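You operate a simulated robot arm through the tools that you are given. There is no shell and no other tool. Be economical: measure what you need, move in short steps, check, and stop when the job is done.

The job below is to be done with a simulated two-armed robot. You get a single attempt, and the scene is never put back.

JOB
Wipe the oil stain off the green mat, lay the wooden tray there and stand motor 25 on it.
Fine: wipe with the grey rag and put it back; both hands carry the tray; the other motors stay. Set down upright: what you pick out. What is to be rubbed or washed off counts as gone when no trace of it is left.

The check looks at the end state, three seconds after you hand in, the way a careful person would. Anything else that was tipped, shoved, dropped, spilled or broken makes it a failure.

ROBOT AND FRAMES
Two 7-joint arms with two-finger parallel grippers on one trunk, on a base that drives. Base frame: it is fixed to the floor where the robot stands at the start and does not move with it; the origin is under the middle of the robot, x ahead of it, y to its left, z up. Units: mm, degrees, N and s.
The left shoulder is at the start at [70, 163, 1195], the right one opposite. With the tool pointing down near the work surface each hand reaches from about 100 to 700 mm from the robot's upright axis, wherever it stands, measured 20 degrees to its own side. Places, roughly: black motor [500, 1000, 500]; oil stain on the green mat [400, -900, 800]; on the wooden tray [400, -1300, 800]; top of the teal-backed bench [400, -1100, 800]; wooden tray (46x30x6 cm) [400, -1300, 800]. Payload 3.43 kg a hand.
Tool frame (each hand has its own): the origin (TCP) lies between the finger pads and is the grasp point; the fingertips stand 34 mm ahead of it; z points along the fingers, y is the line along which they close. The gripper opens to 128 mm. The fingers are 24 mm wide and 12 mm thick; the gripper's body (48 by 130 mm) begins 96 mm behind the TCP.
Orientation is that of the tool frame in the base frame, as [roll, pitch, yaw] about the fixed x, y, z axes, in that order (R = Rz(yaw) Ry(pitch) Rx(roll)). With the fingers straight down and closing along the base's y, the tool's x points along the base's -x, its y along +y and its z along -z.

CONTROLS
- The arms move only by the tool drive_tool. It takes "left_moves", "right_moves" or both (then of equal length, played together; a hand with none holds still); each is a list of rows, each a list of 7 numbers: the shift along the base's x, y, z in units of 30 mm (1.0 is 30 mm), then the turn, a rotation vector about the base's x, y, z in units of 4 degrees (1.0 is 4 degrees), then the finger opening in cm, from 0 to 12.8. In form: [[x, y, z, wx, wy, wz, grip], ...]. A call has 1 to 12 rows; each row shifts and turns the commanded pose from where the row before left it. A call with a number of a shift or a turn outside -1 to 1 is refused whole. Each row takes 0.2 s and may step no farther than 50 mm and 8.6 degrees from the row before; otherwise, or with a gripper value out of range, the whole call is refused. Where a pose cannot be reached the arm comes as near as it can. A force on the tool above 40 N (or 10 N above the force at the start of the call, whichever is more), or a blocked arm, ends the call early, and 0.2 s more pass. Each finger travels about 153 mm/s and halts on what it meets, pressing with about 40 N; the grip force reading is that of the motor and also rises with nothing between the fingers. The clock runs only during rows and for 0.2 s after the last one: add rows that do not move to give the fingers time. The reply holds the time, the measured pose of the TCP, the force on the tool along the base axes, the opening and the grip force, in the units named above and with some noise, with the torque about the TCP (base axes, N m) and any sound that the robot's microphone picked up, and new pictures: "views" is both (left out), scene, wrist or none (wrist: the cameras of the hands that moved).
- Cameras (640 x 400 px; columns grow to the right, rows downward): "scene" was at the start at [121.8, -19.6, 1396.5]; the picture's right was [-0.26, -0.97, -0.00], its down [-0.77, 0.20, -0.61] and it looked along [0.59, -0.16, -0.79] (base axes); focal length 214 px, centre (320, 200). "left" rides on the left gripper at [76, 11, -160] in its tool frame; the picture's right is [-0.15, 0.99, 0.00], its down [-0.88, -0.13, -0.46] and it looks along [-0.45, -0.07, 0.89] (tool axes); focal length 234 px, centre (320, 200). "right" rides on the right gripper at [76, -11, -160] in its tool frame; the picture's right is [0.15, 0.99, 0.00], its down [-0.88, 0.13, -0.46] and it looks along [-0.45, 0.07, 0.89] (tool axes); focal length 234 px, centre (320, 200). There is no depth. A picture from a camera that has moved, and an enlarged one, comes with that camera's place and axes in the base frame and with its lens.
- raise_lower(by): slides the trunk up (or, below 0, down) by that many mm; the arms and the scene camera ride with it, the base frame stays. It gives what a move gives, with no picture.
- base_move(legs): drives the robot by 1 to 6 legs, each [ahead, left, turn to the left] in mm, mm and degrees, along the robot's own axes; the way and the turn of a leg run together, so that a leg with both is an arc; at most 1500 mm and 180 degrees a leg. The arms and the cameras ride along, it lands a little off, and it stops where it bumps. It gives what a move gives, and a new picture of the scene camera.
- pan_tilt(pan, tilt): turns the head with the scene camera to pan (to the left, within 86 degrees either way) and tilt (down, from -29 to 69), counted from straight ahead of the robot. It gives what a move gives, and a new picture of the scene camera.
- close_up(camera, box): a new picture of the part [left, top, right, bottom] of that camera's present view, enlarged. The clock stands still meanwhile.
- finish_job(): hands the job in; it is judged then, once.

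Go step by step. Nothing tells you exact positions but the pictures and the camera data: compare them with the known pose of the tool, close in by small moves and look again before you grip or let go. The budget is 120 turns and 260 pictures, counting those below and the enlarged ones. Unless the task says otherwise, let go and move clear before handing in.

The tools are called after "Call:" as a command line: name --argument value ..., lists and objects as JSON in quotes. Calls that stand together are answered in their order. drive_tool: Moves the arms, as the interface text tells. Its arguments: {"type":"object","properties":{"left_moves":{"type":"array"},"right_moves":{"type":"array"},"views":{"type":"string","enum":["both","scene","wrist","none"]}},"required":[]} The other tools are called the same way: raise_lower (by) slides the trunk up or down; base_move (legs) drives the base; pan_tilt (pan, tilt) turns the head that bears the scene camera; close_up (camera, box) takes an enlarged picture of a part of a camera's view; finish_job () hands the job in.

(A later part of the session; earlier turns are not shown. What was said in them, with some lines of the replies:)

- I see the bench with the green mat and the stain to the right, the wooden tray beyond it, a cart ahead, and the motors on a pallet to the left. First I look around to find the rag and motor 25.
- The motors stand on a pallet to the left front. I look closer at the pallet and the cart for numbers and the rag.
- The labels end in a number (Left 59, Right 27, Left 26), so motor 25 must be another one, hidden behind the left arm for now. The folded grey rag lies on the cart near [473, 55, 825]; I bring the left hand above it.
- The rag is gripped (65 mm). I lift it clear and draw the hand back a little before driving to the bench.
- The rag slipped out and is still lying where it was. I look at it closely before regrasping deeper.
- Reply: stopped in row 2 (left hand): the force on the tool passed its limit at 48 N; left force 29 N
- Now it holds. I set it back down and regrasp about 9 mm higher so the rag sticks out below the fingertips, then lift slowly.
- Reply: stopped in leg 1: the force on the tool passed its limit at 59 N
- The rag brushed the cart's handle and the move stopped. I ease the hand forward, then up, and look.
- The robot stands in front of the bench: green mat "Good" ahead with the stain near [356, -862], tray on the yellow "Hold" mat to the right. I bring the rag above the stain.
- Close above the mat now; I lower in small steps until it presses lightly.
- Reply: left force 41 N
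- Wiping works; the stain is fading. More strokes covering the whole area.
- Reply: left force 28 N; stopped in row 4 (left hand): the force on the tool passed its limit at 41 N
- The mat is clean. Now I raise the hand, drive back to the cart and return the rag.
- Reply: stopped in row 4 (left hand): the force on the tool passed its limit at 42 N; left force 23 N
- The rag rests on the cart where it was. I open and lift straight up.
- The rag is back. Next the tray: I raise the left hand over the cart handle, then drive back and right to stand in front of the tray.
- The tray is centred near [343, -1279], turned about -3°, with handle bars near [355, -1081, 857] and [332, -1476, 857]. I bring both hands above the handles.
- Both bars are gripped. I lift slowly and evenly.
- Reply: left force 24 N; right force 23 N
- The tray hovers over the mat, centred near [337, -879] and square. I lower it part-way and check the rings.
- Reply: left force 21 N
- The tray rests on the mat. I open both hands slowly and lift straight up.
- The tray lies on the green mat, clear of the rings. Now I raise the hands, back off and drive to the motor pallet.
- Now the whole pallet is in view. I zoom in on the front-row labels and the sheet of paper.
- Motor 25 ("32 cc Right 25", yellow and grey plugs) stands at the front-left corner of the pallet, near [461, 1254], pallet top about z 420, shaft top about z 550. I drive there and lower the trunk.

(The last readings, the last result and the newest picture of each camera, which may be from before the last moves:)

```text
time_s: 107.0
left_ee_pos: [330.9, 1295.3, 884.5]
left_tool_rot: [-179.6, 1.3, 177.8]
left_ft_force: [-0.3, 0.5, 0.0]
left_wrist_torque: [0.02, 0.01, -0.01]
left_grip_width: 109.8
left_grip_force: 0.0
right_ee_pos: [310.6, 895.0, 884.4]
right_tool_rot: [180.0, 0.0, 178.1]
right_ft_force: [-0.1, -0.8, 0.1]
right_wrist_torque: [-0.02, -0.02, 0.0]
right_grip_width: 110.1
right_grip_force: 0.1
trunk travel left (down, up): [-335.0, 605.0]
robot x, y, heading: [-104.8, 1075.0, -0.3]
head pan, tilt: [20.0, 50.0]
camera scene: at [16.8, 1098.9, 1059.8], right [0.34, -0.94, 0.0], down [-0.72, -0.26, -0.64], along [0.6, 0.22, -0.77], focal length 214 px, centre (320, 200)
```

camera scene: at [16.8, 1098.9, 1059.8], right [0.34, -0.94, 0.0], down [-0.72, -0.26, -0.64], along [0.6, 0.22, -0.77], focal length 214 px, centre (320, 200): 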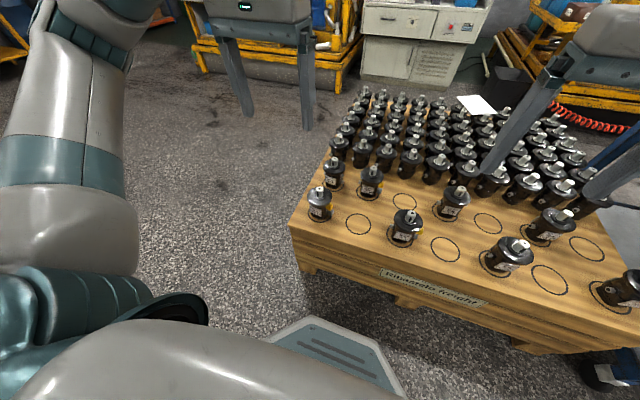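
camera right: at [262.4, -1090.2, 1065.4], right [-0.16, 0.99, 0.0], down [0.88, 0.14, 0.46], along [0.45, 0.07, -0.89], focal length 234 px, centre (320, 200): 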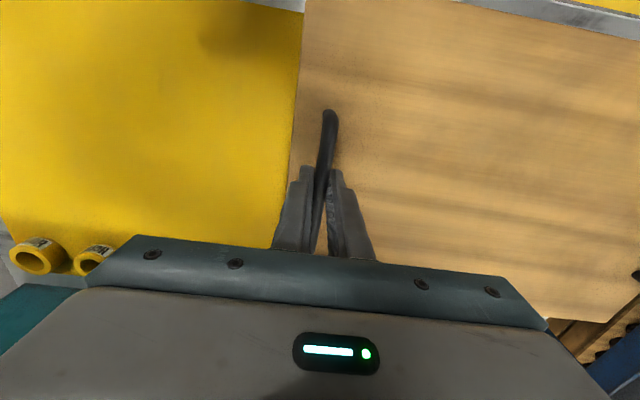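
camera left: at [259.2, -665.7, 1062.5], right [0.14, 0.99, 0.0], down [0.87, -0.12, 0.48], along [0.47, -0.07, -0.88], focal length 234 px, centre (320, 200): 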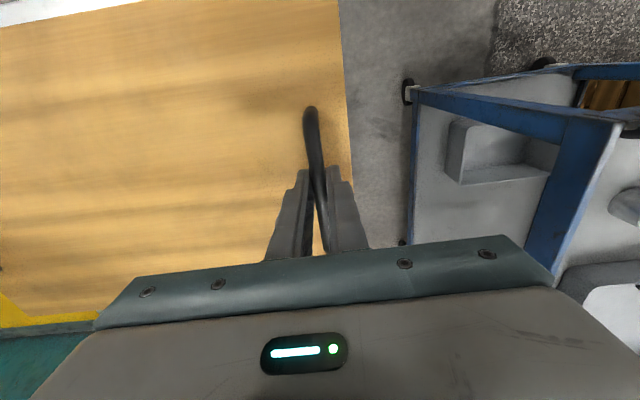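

Call:
close_up --camera "scene" --box '[295, 180, 343, 225]'

Call:
drive_tool --left_moves '[[0.9, -0.3, -0.7, 0, 0, 0.1, 9], [0.9, -0.3, -0.9, 0, 0, 0.1, 9], [0.9, -0.3, -0.9, 0, 0, 0.1, 8], [0.9, -0.3, -0.9, 0, 0, 0.1, 7], [0.4, 0, -0.9, 0, 0, 0.1, 7], [0, 0, -0.9, 0, 0, 0.1, 7], [0, 0, -0.8, 0, 0, 0, 7], [0, 0, 0, 0, 0, 0, 7]]' --views "both"

```text
8.89 times, centred on (319, 202) of scene
camera zoom: at [16.8, 1098.9, 1059.8], right [0.34, -0.94, 0.0], down [-0.72, -0.26, -0.64], along [0.6, 0.22, -0.77], focal length 1906 px, centre (329, 178)
```

zoom: 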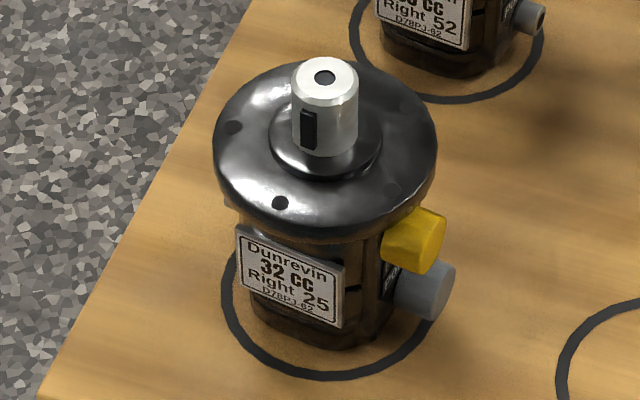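

```text
time_s: 108.8
left_ee_pos: [449.6, 1260.6, 706.1]
left_tool_rot: [-179.6, 1.3, -179.9]
left_ft_force: [0.5, 0.7, 0.0]
left_wrist_torque: [0.02, -0.01, 0.0]
left_grip_width: 70.2
left_grip_force: 0.0
right_ee_pos: [310.8, 895.0, 885.4]
right_tool_rot: [179.9, -0.1, 178.0]
right_ft_force: [0.1, 0.1, 0.3]
right_wrist_torque: [-0.02, 0.0, 0.0]
right_grip_width: 110.1
right_grip_force: 0.1
trunk travel left (down, up): [-335.0, 605.0]
robot x, y, heading: [-106.4, 1071.0, 0.1]
head pan, tilt: [20.0, 50.0]
camera scene: at [16.7, 1098.9, 1059.9], right [0.34, -0.94, 0.0], down [-0.72, -0.26, -0.64], along [0.6, 0.22, -0.77], focal length 214 px, centre (320, 200)
camera left: at [370.9, 1272.9, 863.3], right [0.14, 0.99, 0.0], down [0.87, -0.13, 0.48], along [0.47, -0.07, -0.88], focal length 234 px, centre (320, 200)
```

scene: 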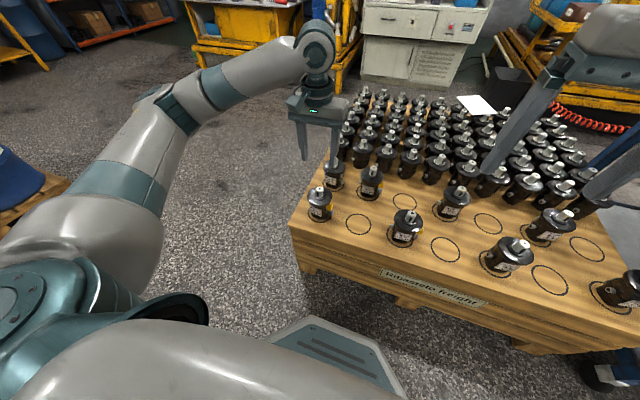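
left: 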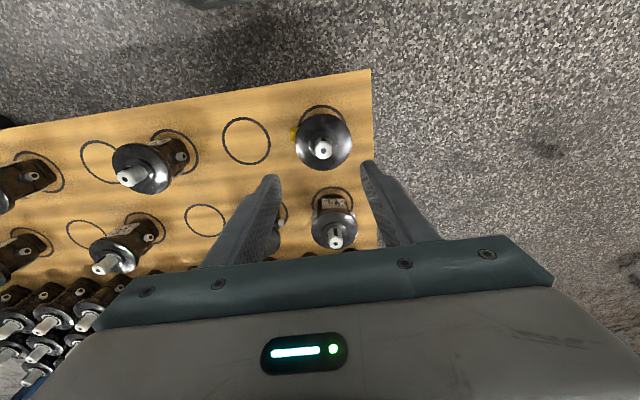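

Call:
drive_tool --left_moves '[[0.35, 0.05, -0.8, 0, 0, 0, 6], [0, 0, -0.9, 0, 0, 0, 5], [0, 0, -0.9, 0, 0, 0, 5], [0, 0, -0.8, 0, 0, 0, 5], [0, 0, 0, 0, 0, 0, 5]]' --views "wrist"

Call:
close_up --camera "scene" --box '[280, 150, 376, 210]'

```text
time_s: 110.0
left_ee_pos: [459.7, 1259.6, 602.9]
left_tool_rot: [-179.6, 1.3, -179.9]
left_ft_force: [-0.2, 0.1, -0.2]
left_wrist_torque: [0.04, -0.01, -0.03]
left_grip_width: 49.8
left_grip_force: 0.0
right_ee_pos: [312.0, 894.2, 884.7]
right_tool_rot: [179.9, -0.1, 178.2]
right_ft_force: [-0.8, 0.5, -0.7]
right_wrist_torque: [0.03, 0.02, 0.0]
right_grip_width: 110.0
right_grip_force: 0.0
trunk travel left (down, up): [-335.0, 605.0]
robot x, y, heading: [-107.1, 1073.5, 0.0]
head pan, tilt: [20.0, 50.0]
camera left: at [379.5, 1272.2, 761.3], right [0.15, 0.99, 0.0], down [0.87, -0.13, 0.48], along [0.47, -0.07, -0.88], focal length 234 px, centre (320, 200)
```

left: 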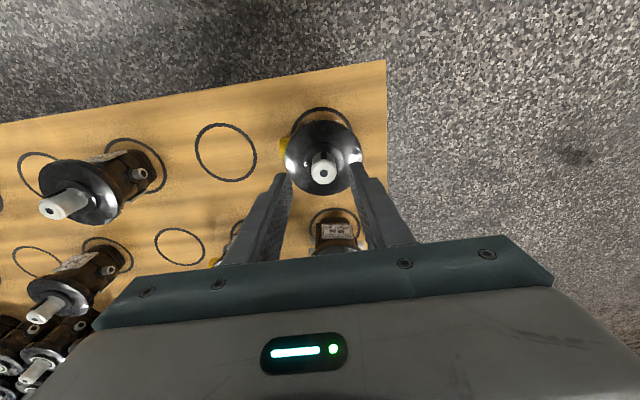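

```text
6.67 times, centred on (328, 180) of scene
camera zoom: at [16.8, 1098.9, 1059.9], right [0.34, -0.94, 0.0], down [-0.72, -0.26, -0.64], along [0.6, 0.22, -0.77], focal length 1430 px, centre (267, 333)
```

zoom: 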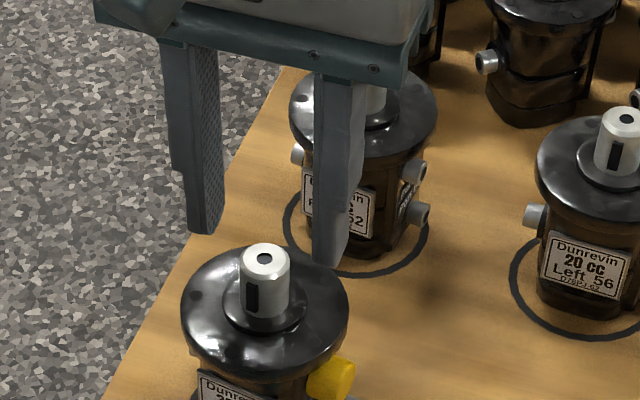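

Call:
drive_tool --left_moves '[[0.07, 0.1, -0.5, 0, 0, 0, 5], [0, 0, -0.5, 0, 0, 0, 5], [0, 0, -0.35, 0, 0, 0, 5], [0, 0, 0, 0, 0, 0, 5]]' --views "wrist"

Call:
close_up --camera "scene" --box '[288, 170, 352, 210]'

```text
time_s: 111.0
left_ee_pos: [463.0, 1262.7, 561.9]
left_tool_rot: [-179.6, 1.3, -179.8]
left_ft_force: [-0.2, -0.4, -0.1]
left_wrist_torque: [0.02, 0.02, -0.03]
left_grip_width: 49.9
left_grip_force: 0.0
right_ee_pos: [312.2, 895.0, 884.9]
right_tool_rot: [179.8, 0.0, 178.1]
right_ft_force: [0.5, -1.0, 0.1]
right_wrist_torque: [-0.02, -0.01, -0.03]
right_grip_width: 109.8
right_grip_force: 0.1
trunk travel left (down, up): [-335.0, 605.0]
robot x, y, heading: [-104.1, 1075.8, -0.0]
head pan, tilt: [20.0, 50.0]
camera left: at [383.7, 1275.7, 720.7], right [0.14, 0.99, 0.0], down [0.87, -0.13, 0.48], along [0.47, -0.07, -0.88], focal length 234 px, centre (320, 200)
```

left: 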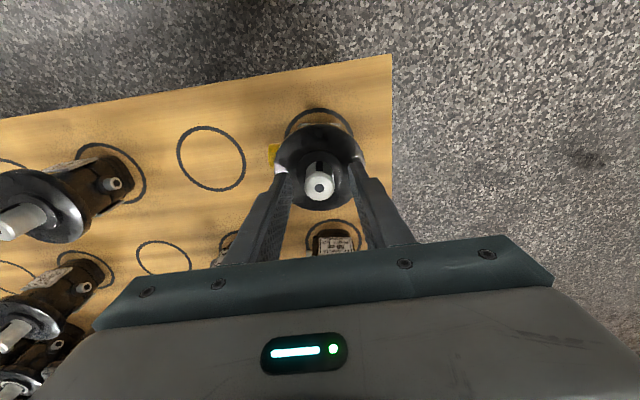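

```text
10.00 times, centred on (320, 190) of scene
camera zoom: at [16.8, 1098.9, 1059.9], right [0.34, -0.94, 0.0], down [-0.72, -0.26, -0.64], along [0.6, 0.22, -0.77], focal length 2145 px, centre (320, 300)
```

zoom: 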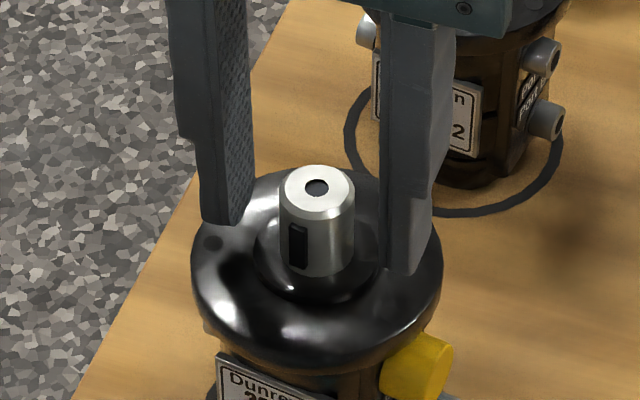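

Call:
drive_tool --left_moves '[[-0.03, 0, -0.15, 0, 0, 0, 5], [0, 0, -0.05, 0, 0, 0, 4], [0, 0, 0, 0, 0, 0, 3], [0, 0, 0, 0, 0, 0, 2], [0, 0, 0, 0, 0, 0, 0], [0, 0, 0, 0, 0, 0, 0]]' --views "wrist"

Call:
close_up --camera "scene" --box '[288, 170, 352, 210]'

```text
time_s: 112.5
left_ee_pos: [463.0, 1263.2, 556.3]
left_tool_rot: [-179.6, 1.3, -179.9]
left_ft_force: [0.5, -1.4, 2.0]
left_wrist_torque: [0.35, -0.13, 0.02]
left_grip_width: 24.5
left_grip_force: 39.6
right_ee_pos: [311.3, 894.5, 884.9]
right_tool_rot: [179.9, -0.1, 178.0]
right_ft_force: [0.4, 0.7, 0.4]
right_wrist_torque: [-0.04, 0.04, -0.04]
right_grip_width: 110.1
right_grip_force: 0.1
trunk travel left (down, up): [-335.0, 605.0]
robot x, y, heading: [-101.9, 1075.3, 0.2]
head pan, tilt: [20.0, 50.0]
camera left: at [382.8, 1275.9, 714.4], right [0.14, 0.99, 0.0], down [0.87, -0.13, 0.48], along [0.47, -0.07, -0.88], focal length 234 px, centre (320, 200)
```

left: 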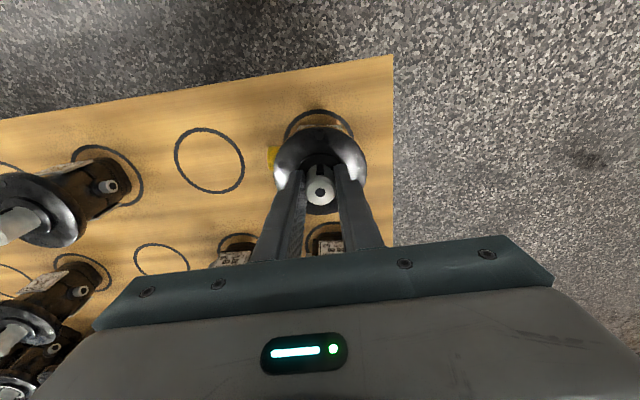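

```text
10.00 times, centred on (320, 190) of scene
camera zoom: at [16.7, 1098.8, 1059.9], right [0.34, -0.94, 0.0], down [-0.72, -0.26, -0.64], along [0.6, 0.22, -0.77], focal length 2145 px, centre (320, 300)
```

zoom: 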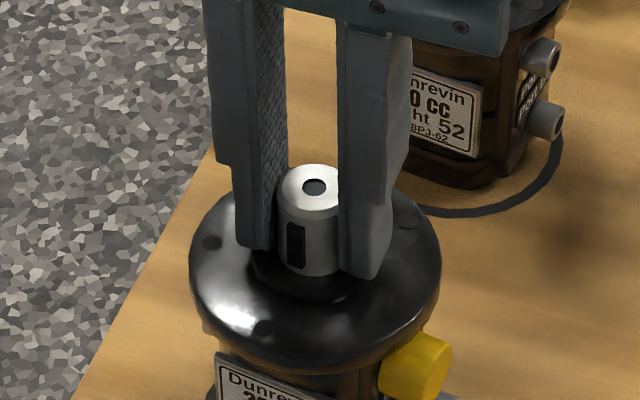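

The shaft is gripped (24.5 mm). I lift very slowly and check that it follows.

Call:
drive_tool --left_moves '[[0, 0, 0.07, 0, 0, 0, 0], [0, 0, 0.1, 0, 0, 0, 0], [0, 0, 0.1, 0, 0, 0, 0], [0, 0, 0.15, 0, 0, 0, 0], [0, 0, 0.2, 0, 0, 0, 0], [0, 0, 0, 0, 0, 0, 0]]' --views "wrist"

Call:
close_up --camera "scene" --box '[272, 165, 368, 225]'

```text
time_s: 113.8
left_ee_pos: [463.3, 1263.5, 574.2]
left_tool_rot: [-179.6, 1.2, -180.0]
left_ft_force: [-0.2, -0.9, -13.1]
left_wrist_torque: [-0.12, -0.01, -0.04]
left_grip_width: 24.0
left_grip_force: 39.7
right_ee_pos: [313.0, 895.6, 884.7]
right_tool_rot: [-179.9, -0.2, 178.1]
right_ft_force: [-0.2, 0.3, -0.4]
right_wrist_torque: [-0.02, -0.01, -0.01]
right_grip_width: 109.7
right_grip_force: 0.0
trunk travel left (down, up): [-335.0, 605.0]
robot x, y, heading: [-105.7, 1068.4, -0.2]
head pan, tilt: [20.0, 50.0]
camera left: at [383.1, 1275.7, 732.6], right [0.14, 0.99, 0.0], down [0.87, -0.13, 0.47], along [0.47, -0.07, -0.88], focal length 234 px, centre (320, 200)
```

left: 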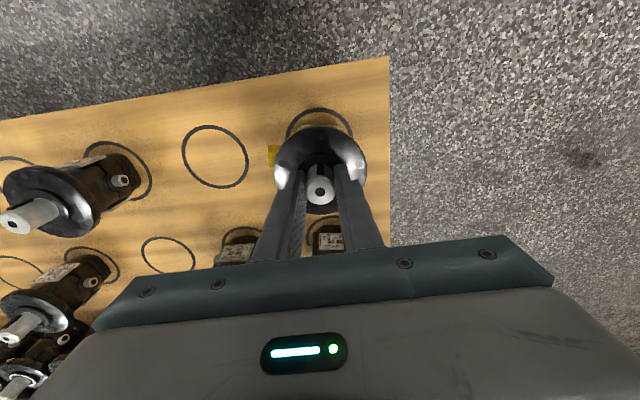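

```text
6.67 times, centred on (320, 195) of scene
camera zoom: at [17.8, 1099.3, 1059.7], right [0.34, -0.94, 0.0], down [-0.72, -0.26, -0.64], along [0.6, 0.22, -0.77], focal length 1430 px, centre (320, 233)
```

zoom: 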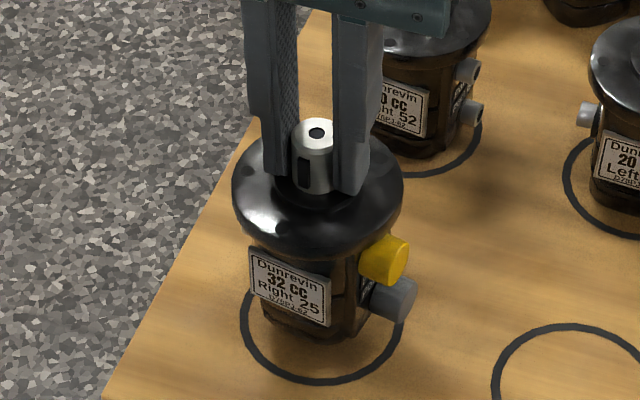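

It follows (about 13 N). I continue upward, then raise the trunk.

Call:
drive_tool --left_moves '[[0, 0, 0.3, 0, 0, 0, 0], [0, 0, 0.5, 0, 0, 0, 0], [0, 0, 0.6, 0, 0, 0, 0], [0, 0, 0.6, 0, 0, 0, 0], [0, 0, 0.6, 0, 0, 0, 0], [0, 0, 0.6, 0, 0, 0, 0], [0, 0, 0.6, 0, 0, 0, 0], [0, 0, 0.6, 0, 0, 0, 0], [0, 0, 0.6, 0, 0, 0, 0], [0, 0, 0.6, 0, 0, 0, 0], [0, 0, 0.3, 0, 0, 0, 0]]' --views "none"

Call:
raise_lower --by 340

Call:
drive_tool --left_moves '[[-0.4, 0, 0.6, 0, 0, 0, 0], [-0.4, 0, 0.6, 0, 0, 0, 0], [-0.4, 0, 0.6, 0, 0, 0, 0], [-0.4, 0, 0.6, 0, 0, 0, 0], [-0.4, 0, 0.3, 0, 0, 0, 0]]' --views "both"

```text
time_s: 116.2
left_ee_pos: [462.9, 1262.7, 751.2]
left_tool_rot: [-179.6, 1.2, -179.9]
left_ft_force: [-0.2, 0.1, -12.8]
left_wrist_torque: [0.04, 0.0, -0.01]
left_grip_width: 24.4
left_grip_force: 40.2
right_ee_pos: [311.8, 893.8, 883.9]
right_tool_rot: [179.9, 0.0, 178.0]
right_ft_force: [0.0, -0.2, -0.2]
right_wrist_torque: [0.01, -0.02, -0.02]
right_grip_width: 110.1
right_grip_force: 0.0
trunk travel left (down, up): [-335.0, 605.0]
robot x, y, heading: [-107.2, 1071.7, -0.0]
head pan, tilt: [20.0, 50.0]
```

```text
time_s: 119.6
left_ee_pos: [462.8, 1262.3, 1090.3]
left_tool_rot: [-179.6, 1.1, 180.0]
left_ft_force: [0.3, 0.5, -13.5]
left_wrist_torque: [0.04, 0.04, 0.02]
left_grip_width: 24.1
left_grip_force: 39.7
right_ee_pos: [312.9, 894.5, 1224.7]
right_tool_rot: [-179.9, -0.1, 177.9]
right_ft_force: [-0.6, 0.3, -0.3]
right_wrist_torque: [0.0, 0.0, -0.02]
right_grip_width: 110.0
right_grip_force: 0.1
trunk travel left (down, up): [-675.0, 265.0]
robot x, y, heading: [-103.7, 1073.5, 0.2]
head pan, tilt: [20.0, 50.0]
```

```text
time_s: 120.8
left_ee_pos: [402.2, 1263.3, 1172.4]
left_tool_rot: [-179.6, 1.2, -179.9]
left_ft_force: [0.8, -0.1, -12.6]
left_wrist_torque: [0.04, 0.02, -0.02]
left_grip_width: 24.1
left_grip_force: 39.5
right_ee_pos: [312.2, 895.3, 1224.3]
right_tool_rot: [-180.0, 0.0, 178.0]
right_ft_force: [1.4, 0.6, 0.6]
right_wrist_torque: [0.01, -0.03, 0.02]
right_grip_width: 109.9
right_grip_force: 0.1
trunk travel left (down, up): [-675.0, 265.0]
robot x, y, heading: [-106.8, 1068.9, -0.2]
head pan, tilt: [20.0, 50.0]
camera scene: at [17.7, 1099.5, 1399.7], right [0.34, -0.94, 0.0], down [-0.72, -0.26, -0.64], along [0.6, 0.22, -0.77], focal length 214 px, centre (320, 200)
camera left: at [322.3, 1275.4, 1331.0], right [0.14, 0.99, 0.0], down [0.87, -0.13, 0.48], along [0.47, -0.07, -0.88], focal length 234 px, centre (320, 200)
```

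scene: 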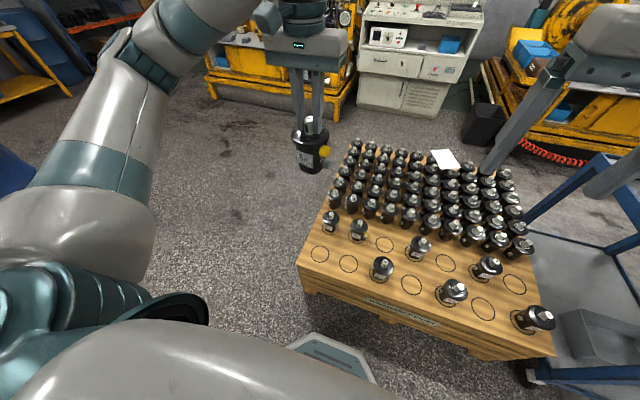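
left: 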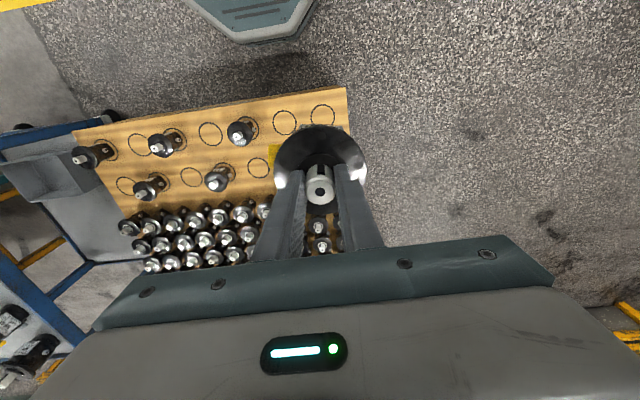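

Call:
drive_tool --left_moves '[[0, 0, 0.6, 0, 0, 0, 0], [0, 0, 0.6, 0, 0, 0, 0], [0, 0, 0.6, 0, 0, 0, 0], [0, 0, 0.2, 0, 0, 0, 0]]' --views "none"

Call:
base_move --legs '[[-280, 0, 0], [0, -1100, 0], [0, -1060, 0]]'

```text
time_s: 121.8
left_ee_pos: [402.6, 1261.4, 1232.9]
left_tool_rot: [-179.7, 1.2, -179.9]
left_ft_force: [0.2, -0.2, -14.0]
left_wrist_torque: [0.01, -0.01, -0.02]
left_grip_width: 23.8
left_grip_force: 39.7
right_ee_pos: [313.0, 895.5, 1225.0]
right_tool_rot: [180.0, 0.0, 178.0]
right_ft_force: [0.6, 1.1, -0.1]
right_wrist_torque: [-0.01, 0.02, 0.0]
right_grip_width: 110.0
right_grip_force: 0.0
trunk travel left (down, up): [-675.0, 265.0]
robot x, y, heading: [-104.7, 1073.8, 0.1]
head pan, tilt: [20.0, 50.0]
```

```text
time_s: 134.1
left_ee_pos: [106.7, -911.6, 1230.7]
left_tool_rot: [-179.6, 1.2, 179.6]
left_ft_force: [1.3, 0.6, -12.2]
left_wrist_torque: [0.03, -0.01, 0.04]
left_grip_width: 23.9
left_grip_force: 39.8
right_ee_pos: [14.3, -1277.8, 1224.3]
right_tool_rot: [179.9, 0.1, 177.8]
right_ft_force: [0.4, -0.6, 1.4]
right_wrist_torque: [0.0, 0.01, 0.0]
right_grip_width: 109.9
right_grip_force: 0.2
trunk travel left (down, up): [-675.0, 265.0]
robot x, y, heading: [-402.2, -1094.7, -0.3]
head pan, tilt: [20.0, 50.0]
camera scene: at [-278.9, -1071.6, 1399.7], right [0.34, -0.94, 0.0], down [-0.72, -0.26, -0.64], along [0.6, 0.22, -0.77], focal length 214 px, centre (320, 200)
```

scene: 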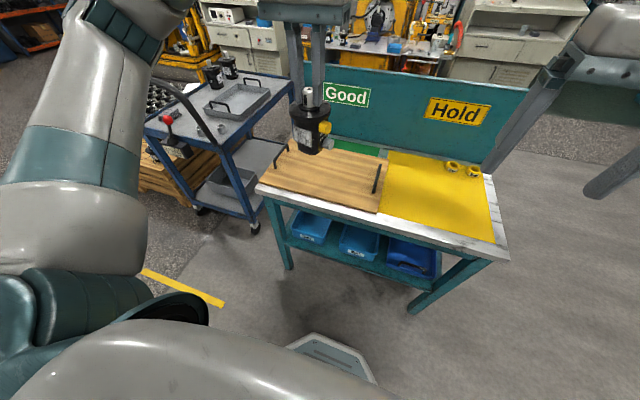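

Call:
base_move --legs '[[215, 25, 0.3]]'

Call:
drive_tool --left_moves '[[0.3, 0, -0.5, 0, 0, 0, 0], [0, 0, -0.8, 0, 0, 0, 0], [0, 0, -0.8, 0, 0, 0, 0], [0, 0, -0.8, 0, 0, 0, 0], [0, 0, -0.8, 0, 0, 0, 0], [0, 0, -0.8, 0, 0, 0, 0], [0, 0, -0.8, 0, 0, 0, 0], [0, 0, -0.8, 0, 0, 0, 0], [0, 0, -0.4, 0, 0, 0, 0], [0, 0, 0, 0, 0, 0, 0]]' --views "both"

```text
time_s: 135.7
left_ee_pos: [317.2, -885.3, 1232.3]
left_tool_rot: [-179.6, 1.3, -180.0]
left_ft_force: [0.5, -0.1, -12.2]
left_wrist_torque: [0.04, 0.01, -0.01]
left_grip_width: 23.8
left_grip_force: 39.7
right_ee_pos: [227.4, -1252.1, 1225.1]
right_tool_rot: [179.8, -0.1, 178.0]
right_ft_force: [0.0, 0.5, -1.5]
right_wrist_torque: [0.01, 0.01, 0.0]
right_grip_width: 109.8
right_grip_force: 0.0
trunk travel left (down, up): [-675.0, 265.0]
robot x, y, heading: [-188.6, -1069.7, -0.2]
head pan, tilt: [20.0, 50.0]
camera scene: at [-67.7, -1047.2, 1399.9], right [0.34, -0.94, 0.0], down [-0.72, -0.26, -0.64], along [0.6, 0.22, -0.77], focal length 214 px, centre (320, 200)
```

scene: 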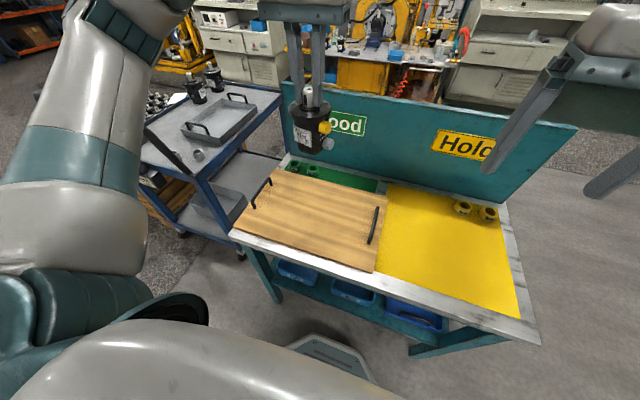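

```text
time_s: 137.9
left_ee_pos: [328.9, -884.4, 1036.6]
left_tool_rot: [-179.7, 1.1, -180.0]
left_ft_force: [0.0, -0.8, -13.1]
left_wrist_torque: [0.05, -0.04, 0.0]
left_grip_width: 23.8
left_grip_force: 40.2
right_ee_pos: [228.5, -1251.2, 1224.9]
right_tool_rot: [179.8, 0.0, 177.9]
right_ft_force: [0.0, 0.2, 0.3]
right_wrist_torque: [0.01, 0.0, -0.05]
right_grip_width: 109.9
right_grip_force: 0.0
trunk travel left (down, up): [-675.0, 265.0]
robot x, y, heading: [-187.3, -1074.5, -0.3]
head pan, tilt: [20.0, 50.0]
camera scene: at [-66.9, -1047.2, 1399.7], right [0.34, -0.94, 0.0], down [-0.72, -0.26, -0.64], along [0.6, 0.22, -0.77], focal length 214 px, centre (320, 200)
camera left: at [248.9, -871.5, 1194.9], right [0.15, 0.99, 0.0], down [0.87, -0.13, 0.48], along [0.47, -0.07, -0.88], focal length 234 px, centre (320, 200)
```

scene: 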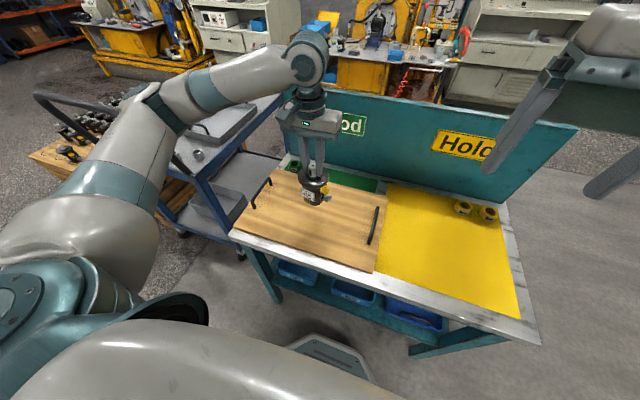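
left: 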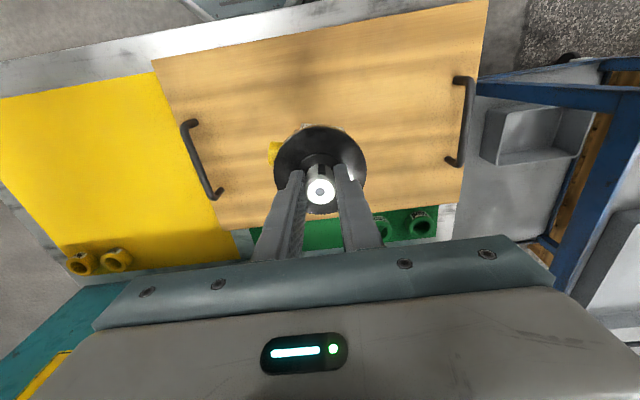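

Call:
drive_tool --left_moves '[[0.1, 0, -0.5, 0, 0, 0, 0], [0.1, 0, -0.6, 0, 0, 0, 0], [0, 0, -0.6, 0, 0, 0, 0], [0, 0, -0.4, 0, 0, 0, 0], [0, 0, 0, 0, 0, 0, 0]]' --views "wrist"

Call:
close_up --camera "scene" --box '[256, 150, 384, 230]'

```text
time_s: 139.1
left_ee_pos: [333.6, -883.9, 974.4]
left_tool_rot: [-179.5, 1.3, 180.0]
left_ft_force: [-0.3, 0.3, -13.2]
left_wrist_torque: [0.03, 0.03, 0.01]
left_grip_width: 23.9
left_grip_force: 40.2
right_ee_pos: [227.4, -1251.9, 1223.6]
right_tool_rot: [179.9, 0.0, 178.0]
right_ft_force: [0.3, 1.0, -0.1]
right_wrist_torque: [-0.02, 0.01, 0.0]
right_grip_width: 109.7
right_grip_force: 0.1
trunk travel left (down, up): [-675.0, 265.0]
robot x, y, heading: [-189.9, -1072.8, -0.0]
head pan, tilt: [20.0, 50.0]
camera left: at [254.0, -872.3, 1132.6], right [0.15, 0.99, 0.0], down [0.87, -0.13, 0.48], along [0.47, -0.07, -0.88], focal length 234 px, centre (320, 200)
```

left: 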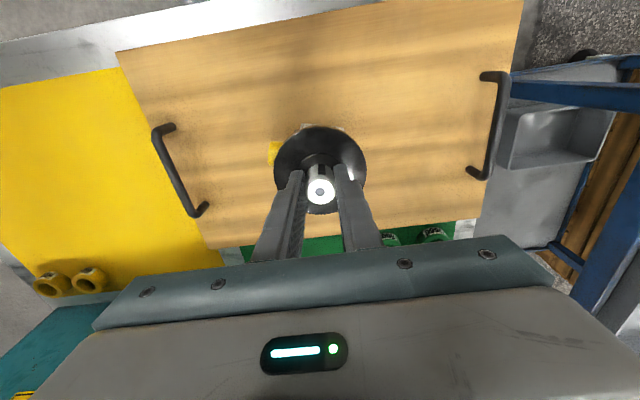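

```text
5.00 times, centred on (320, 190) of scene
camera zoom: at [-67.0, -1047.2, 1399.7], right [0.34, -0.94, 0.0], down [-0.72, -0.26, -0.64], along [0.6, 0.22, -0.77], focal length 1072 px, centre (320, 250)
```

zoom: 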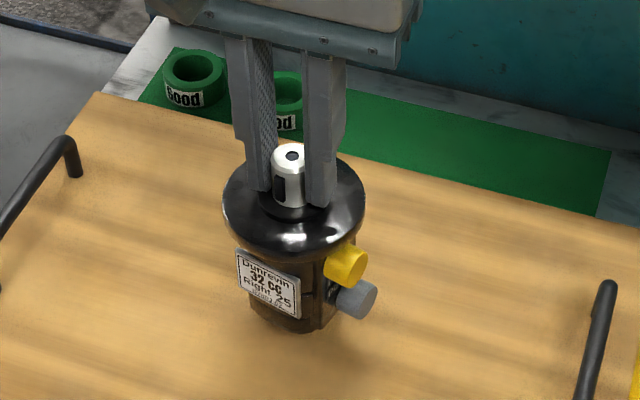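

Call:
drive_tool --left_moves '[[0, 0, -0.15, 0, 0, 0, 0], [0, 0, -0.1, 0, 0, 0, 0], [0, 0, -0.1, 0, 0, 0, 0], [0, 0, -0.1, 0, 0, 0, 0], [0, 0, 0, 0, 0, 0, 0]]' --views "none"

Call:
close_up --camera "scene" --box '[288, 180, 352, 220]'

```text
time_s: 140.3
left_ee_pos: [333.4, -885.8, 960.7]
left_tool_rot: [-179.6, 1.2, -180.0]
left_ft_force: [-1.3, 0.4, -13.0]
left_wrist_torque: [0.01, -0.05, -0.01]
left_grip_width: 23.8
left_grip_force: 40.4
right_ee_pos: [227.5, -1251.2, 1225.1]
right_tool_rot: [179.8, 0.0, 178.0]
right_ft_force: [0.4, -0.2, 0.2]
right_wrist_torque: [-0.01, -0.01, -0.02]
right_grip_width: 110.0
right_grip_force: 0.1
trunk travel left (down, up): [-675.0, 265.0]
robot x, y, heading: [-190.7, -1074.2, -0.3]
head pan, tilt: [20.0, 50.0]
```

```text
10.00 times, centred on (320, 200) of scene
camera zoom: at [-66.9, -1047.2, 1399.7], right [0.34, -0.94, 0.0], down [-0.72, -0.26, -0.64], along [0.6, 0.22, -0.77], focal length 2145 px, centre (320, 200)
```

zoom: 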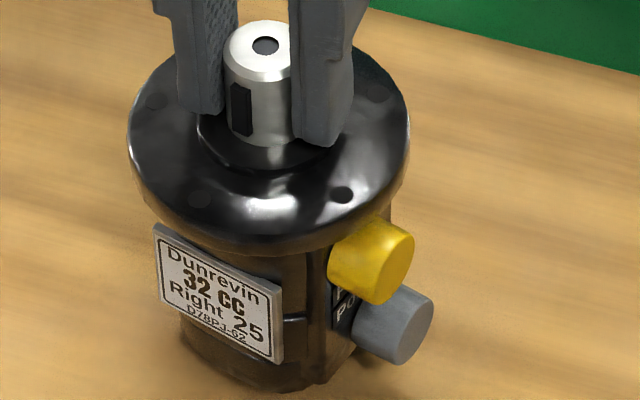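

Call:
drive_tool --left_moves '[[0, 0, -0.07, 0, 0, 0, 0], [0, 0, -0.07, 0, 0, 0, 0], [0, 0, -0.05, 0, 0, 0, 0], [0, 0, 0, 0, 0, 0, 0]]' --views "none"

```text
time_s: 141.3
left_ee_pos: [333.1, -883.8, 955.6]
left_tool_rot: [-179.6, 1.2, 179.9]
left_ft_force: [-1.2, -0.7, -12.3]
left_wrist_torque: [0.05, 0.02, 0.0]
left_grip_width: 23.7
left_grip_force: 39.9
right_ee_pos: [227.5, -1251.6, 1225.3]
right_tool_rot: [179.8, 0.0, 178.0]
right_ft_force: [0.4, -0.4, 0.2]
right_wrist_torque: [0.01, 0.0, 0.03]
right_grip_width: 109.9
right_grip_force: 0.1
trunk travel left (down, up): [-675.0, 265.0]
robot x, y, heading: [-189.7, -1072.4, 0.1]
head pan, tilt: [20.0, 50.0]
```

Call:
drive_tool --left_moves '[[0, 0, -0.05, 0, 0, 0, 0], [0, 0, -0.05, 0, 0, 0, 0], [0, 0, -0.05, 0, 0, 0, 0], [0, 0, 0, 0, 0, 0, 0]]' --views "none"

Call:
close_up --camera "scene" --box '[288, 190, 352, 230]'

```text
time_s: 142.3
left_ee_pos: [332.9, -885.0, 949.8]
left_tool_rot: [-179.6, 1.2, 180.0]
left_ft_force: [0.9, -0.3, -13.5]
left_wrist_torque: [0.05, 0.02, -0.04]
left_grip_width: 23.7
left_grip_force: 39.5
right_ee_pos: [228.3, -1250.8, 1224.1]
right_tool_rot: [179.8, 0.0, 178.0]
right_ft_force: [-0.9, 0.1, -0.6]
right_wrist_torque: [0.04, 0.0, 0.0]
right_grip_width: 110.0
right_grip_force: 0.0
trunk travel left (down, up): [-675.0, 265.0]
robot x, y, heading: [-188.3, -1070.5, -0.1]
head pan, tilt: [20.0, 50.0]
```

```text
10.00 times, centred on (320, 210) of scene
camera zoom: at [-66.8, -1047.1, 1399.7], right [0.34, -0.94, 0.0], down [-0.72, -0.26, -0.64], along [0.6, 0.22, -0.77], focal length 2145 px, centre (320, 100)
```

zoom: 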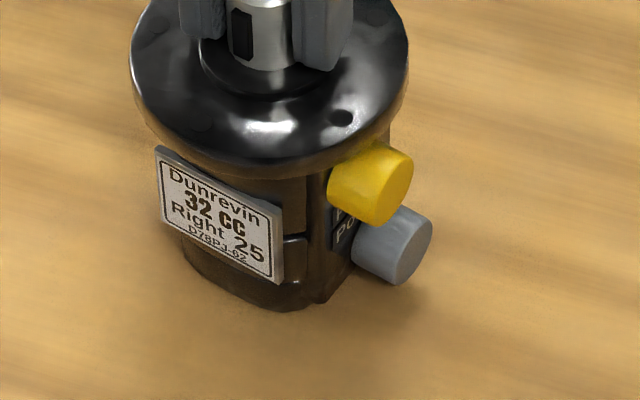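

Call:
drive_tool --left_moves '[[0, 0, -0.04, 0, 0, 0, 0], [0, 0, -0.04, 0, 0, 0, 0], [0, 0, -0.04, 0, 0, 0, 0], [0, 0, 0, 0, 0, 0, 0]]' --views "none"

```text
time_s: 143.3
left_ee_pos: [332.8, -885.6, 950.5]
left_tool_rot: [-179.6, 1.4, 179.9]
left_ft_force: [1.4, 1.1, 15.9]
left_wrist_torque: [0.83, 0.42, 0.04]
left_grip_width: 23.8
left_grip_force: 40.0
right_ee_pos: [226.2, -1251.7, 1225.0]
right_tool_rot: [179.9, 0.1, 178.0]
right_ft_force: [0.1, -0.4, -0.2]
right_wrist_torque: [-0.04, -0.03, 0.01]
right_grip_width: 109.9
right_grip_force: 0.0
trunk travel left (down, up): [-675.0, 265.0]
robot x, y, heading: [-193.0, -1070.9, -0.2]
head pan, tilt: [20.0, 50.0]
```

The motor stands on the tray. I ease the pressure, open gently and lift clear.

Call:
drive_tool --left_moves '[[0, 0, 0.04, 0, 0, 0, 0], [0, 0, 0, 0, 0, 0, 2.8], [0, 0, 0, 0, 0, 0, 3.8], [0, 0, 0, 0, 0, 0, 5], [0, 0, 0.5, 0, 0, 0, 5], [0, 0, 0.9, 0, 0, 0, 5], [0, 0, 1, 0, 0, 0, 6], [0, 0, 1, 0, 0, 0, 6], [0, 0, 1, 0, 0, 0, 6], [-0.5, 0, 1, 0, 0, 0, 6], [-0.5, 0.3, 1, 0, 0, 0, 6]]' --views "both"

Call:
close_up --camera "scene" --box '[220, 150, 396, 260]'

```text
time_s: 145.7
left_ee_pos: [302.0, -875.1, 1141.8]
left_tool_rot: [-179.7, 1.3, -179.9]
left_ft_force: [-0.3, 1.0, -0.7]
left_wrist_torque: [-0.05, -0.01, -0.03]
left_grip_width: 60.2
left_grip_force: 0.0
right_ee_pos: [225.0, -1252.7, 1224.3]
right_tool_rot: [179.9, 0.2, 177.9]
right_ft_force: [0.6, -0.2, -0.2]
right_wrist_torque: [0.06, 0.0, -0.03]
right_grip_width: 109.8
right_grip_force: 0.0
trunk travel left (down, up): [-675.0, 265.0]
robot x, y, heading: [-193.8, -1073.9, -0.1]
head pan, tilt: [20.0, 50.0]
camera scene: at [-69.3, -1047.2, 1399.9], right [0.34, -0.94, 0.0], down [-0.72, -0.26, -0.64], along [0.61, 0.22, -0.77], focal length 214 px, centre (320, 200)
camera left: at [222.1, -862.7, 1299.6], right [0.15, 0.99, 0.0], down [0.87, -0.13, 0.48], along [0.47, -0.07, -0.88], focal length 234 px, centre (320, 200)
```

scene: 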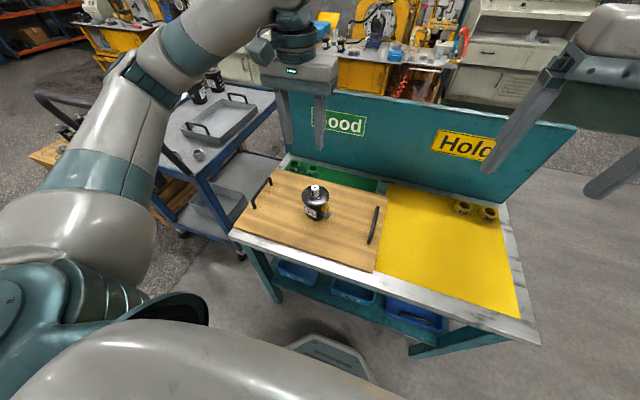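
left: 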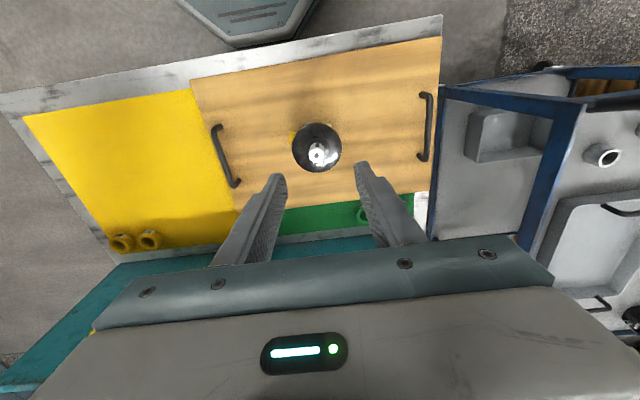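

```text
3.64 times, centred on (308, 205) of scene
camera zoom: at [-69.3, -1047.2, 1399.9], right [0.34, -0.94, 0.0], down [-0.72, -0.26, -0.64], along [0.61, 0.22, -0.77], focal length 780 px, centre (364, 182)
```

zoom: 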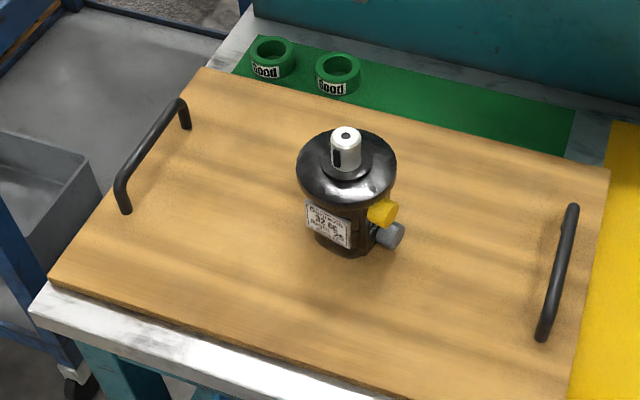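

Motor 25 stands upright on the tray, the tray lies on the cleaned mat clear of the rings, the rag is back on the cart and the hands are clear. I hand the job in.

Call:
finish_job

```text
The job is handed in.
```

The job is handed in: the oil stain is wiped off, with no trace in the close-ups, and the tray lies on the green mat with motor 25 upright on it. The grey rag is back on the cart, within a few millimetres of where it was.

On the way to the bench the rag bumped the cart's handle. I saw no sign that the cart or anything on it had shifted. The other motors stayed where they were.
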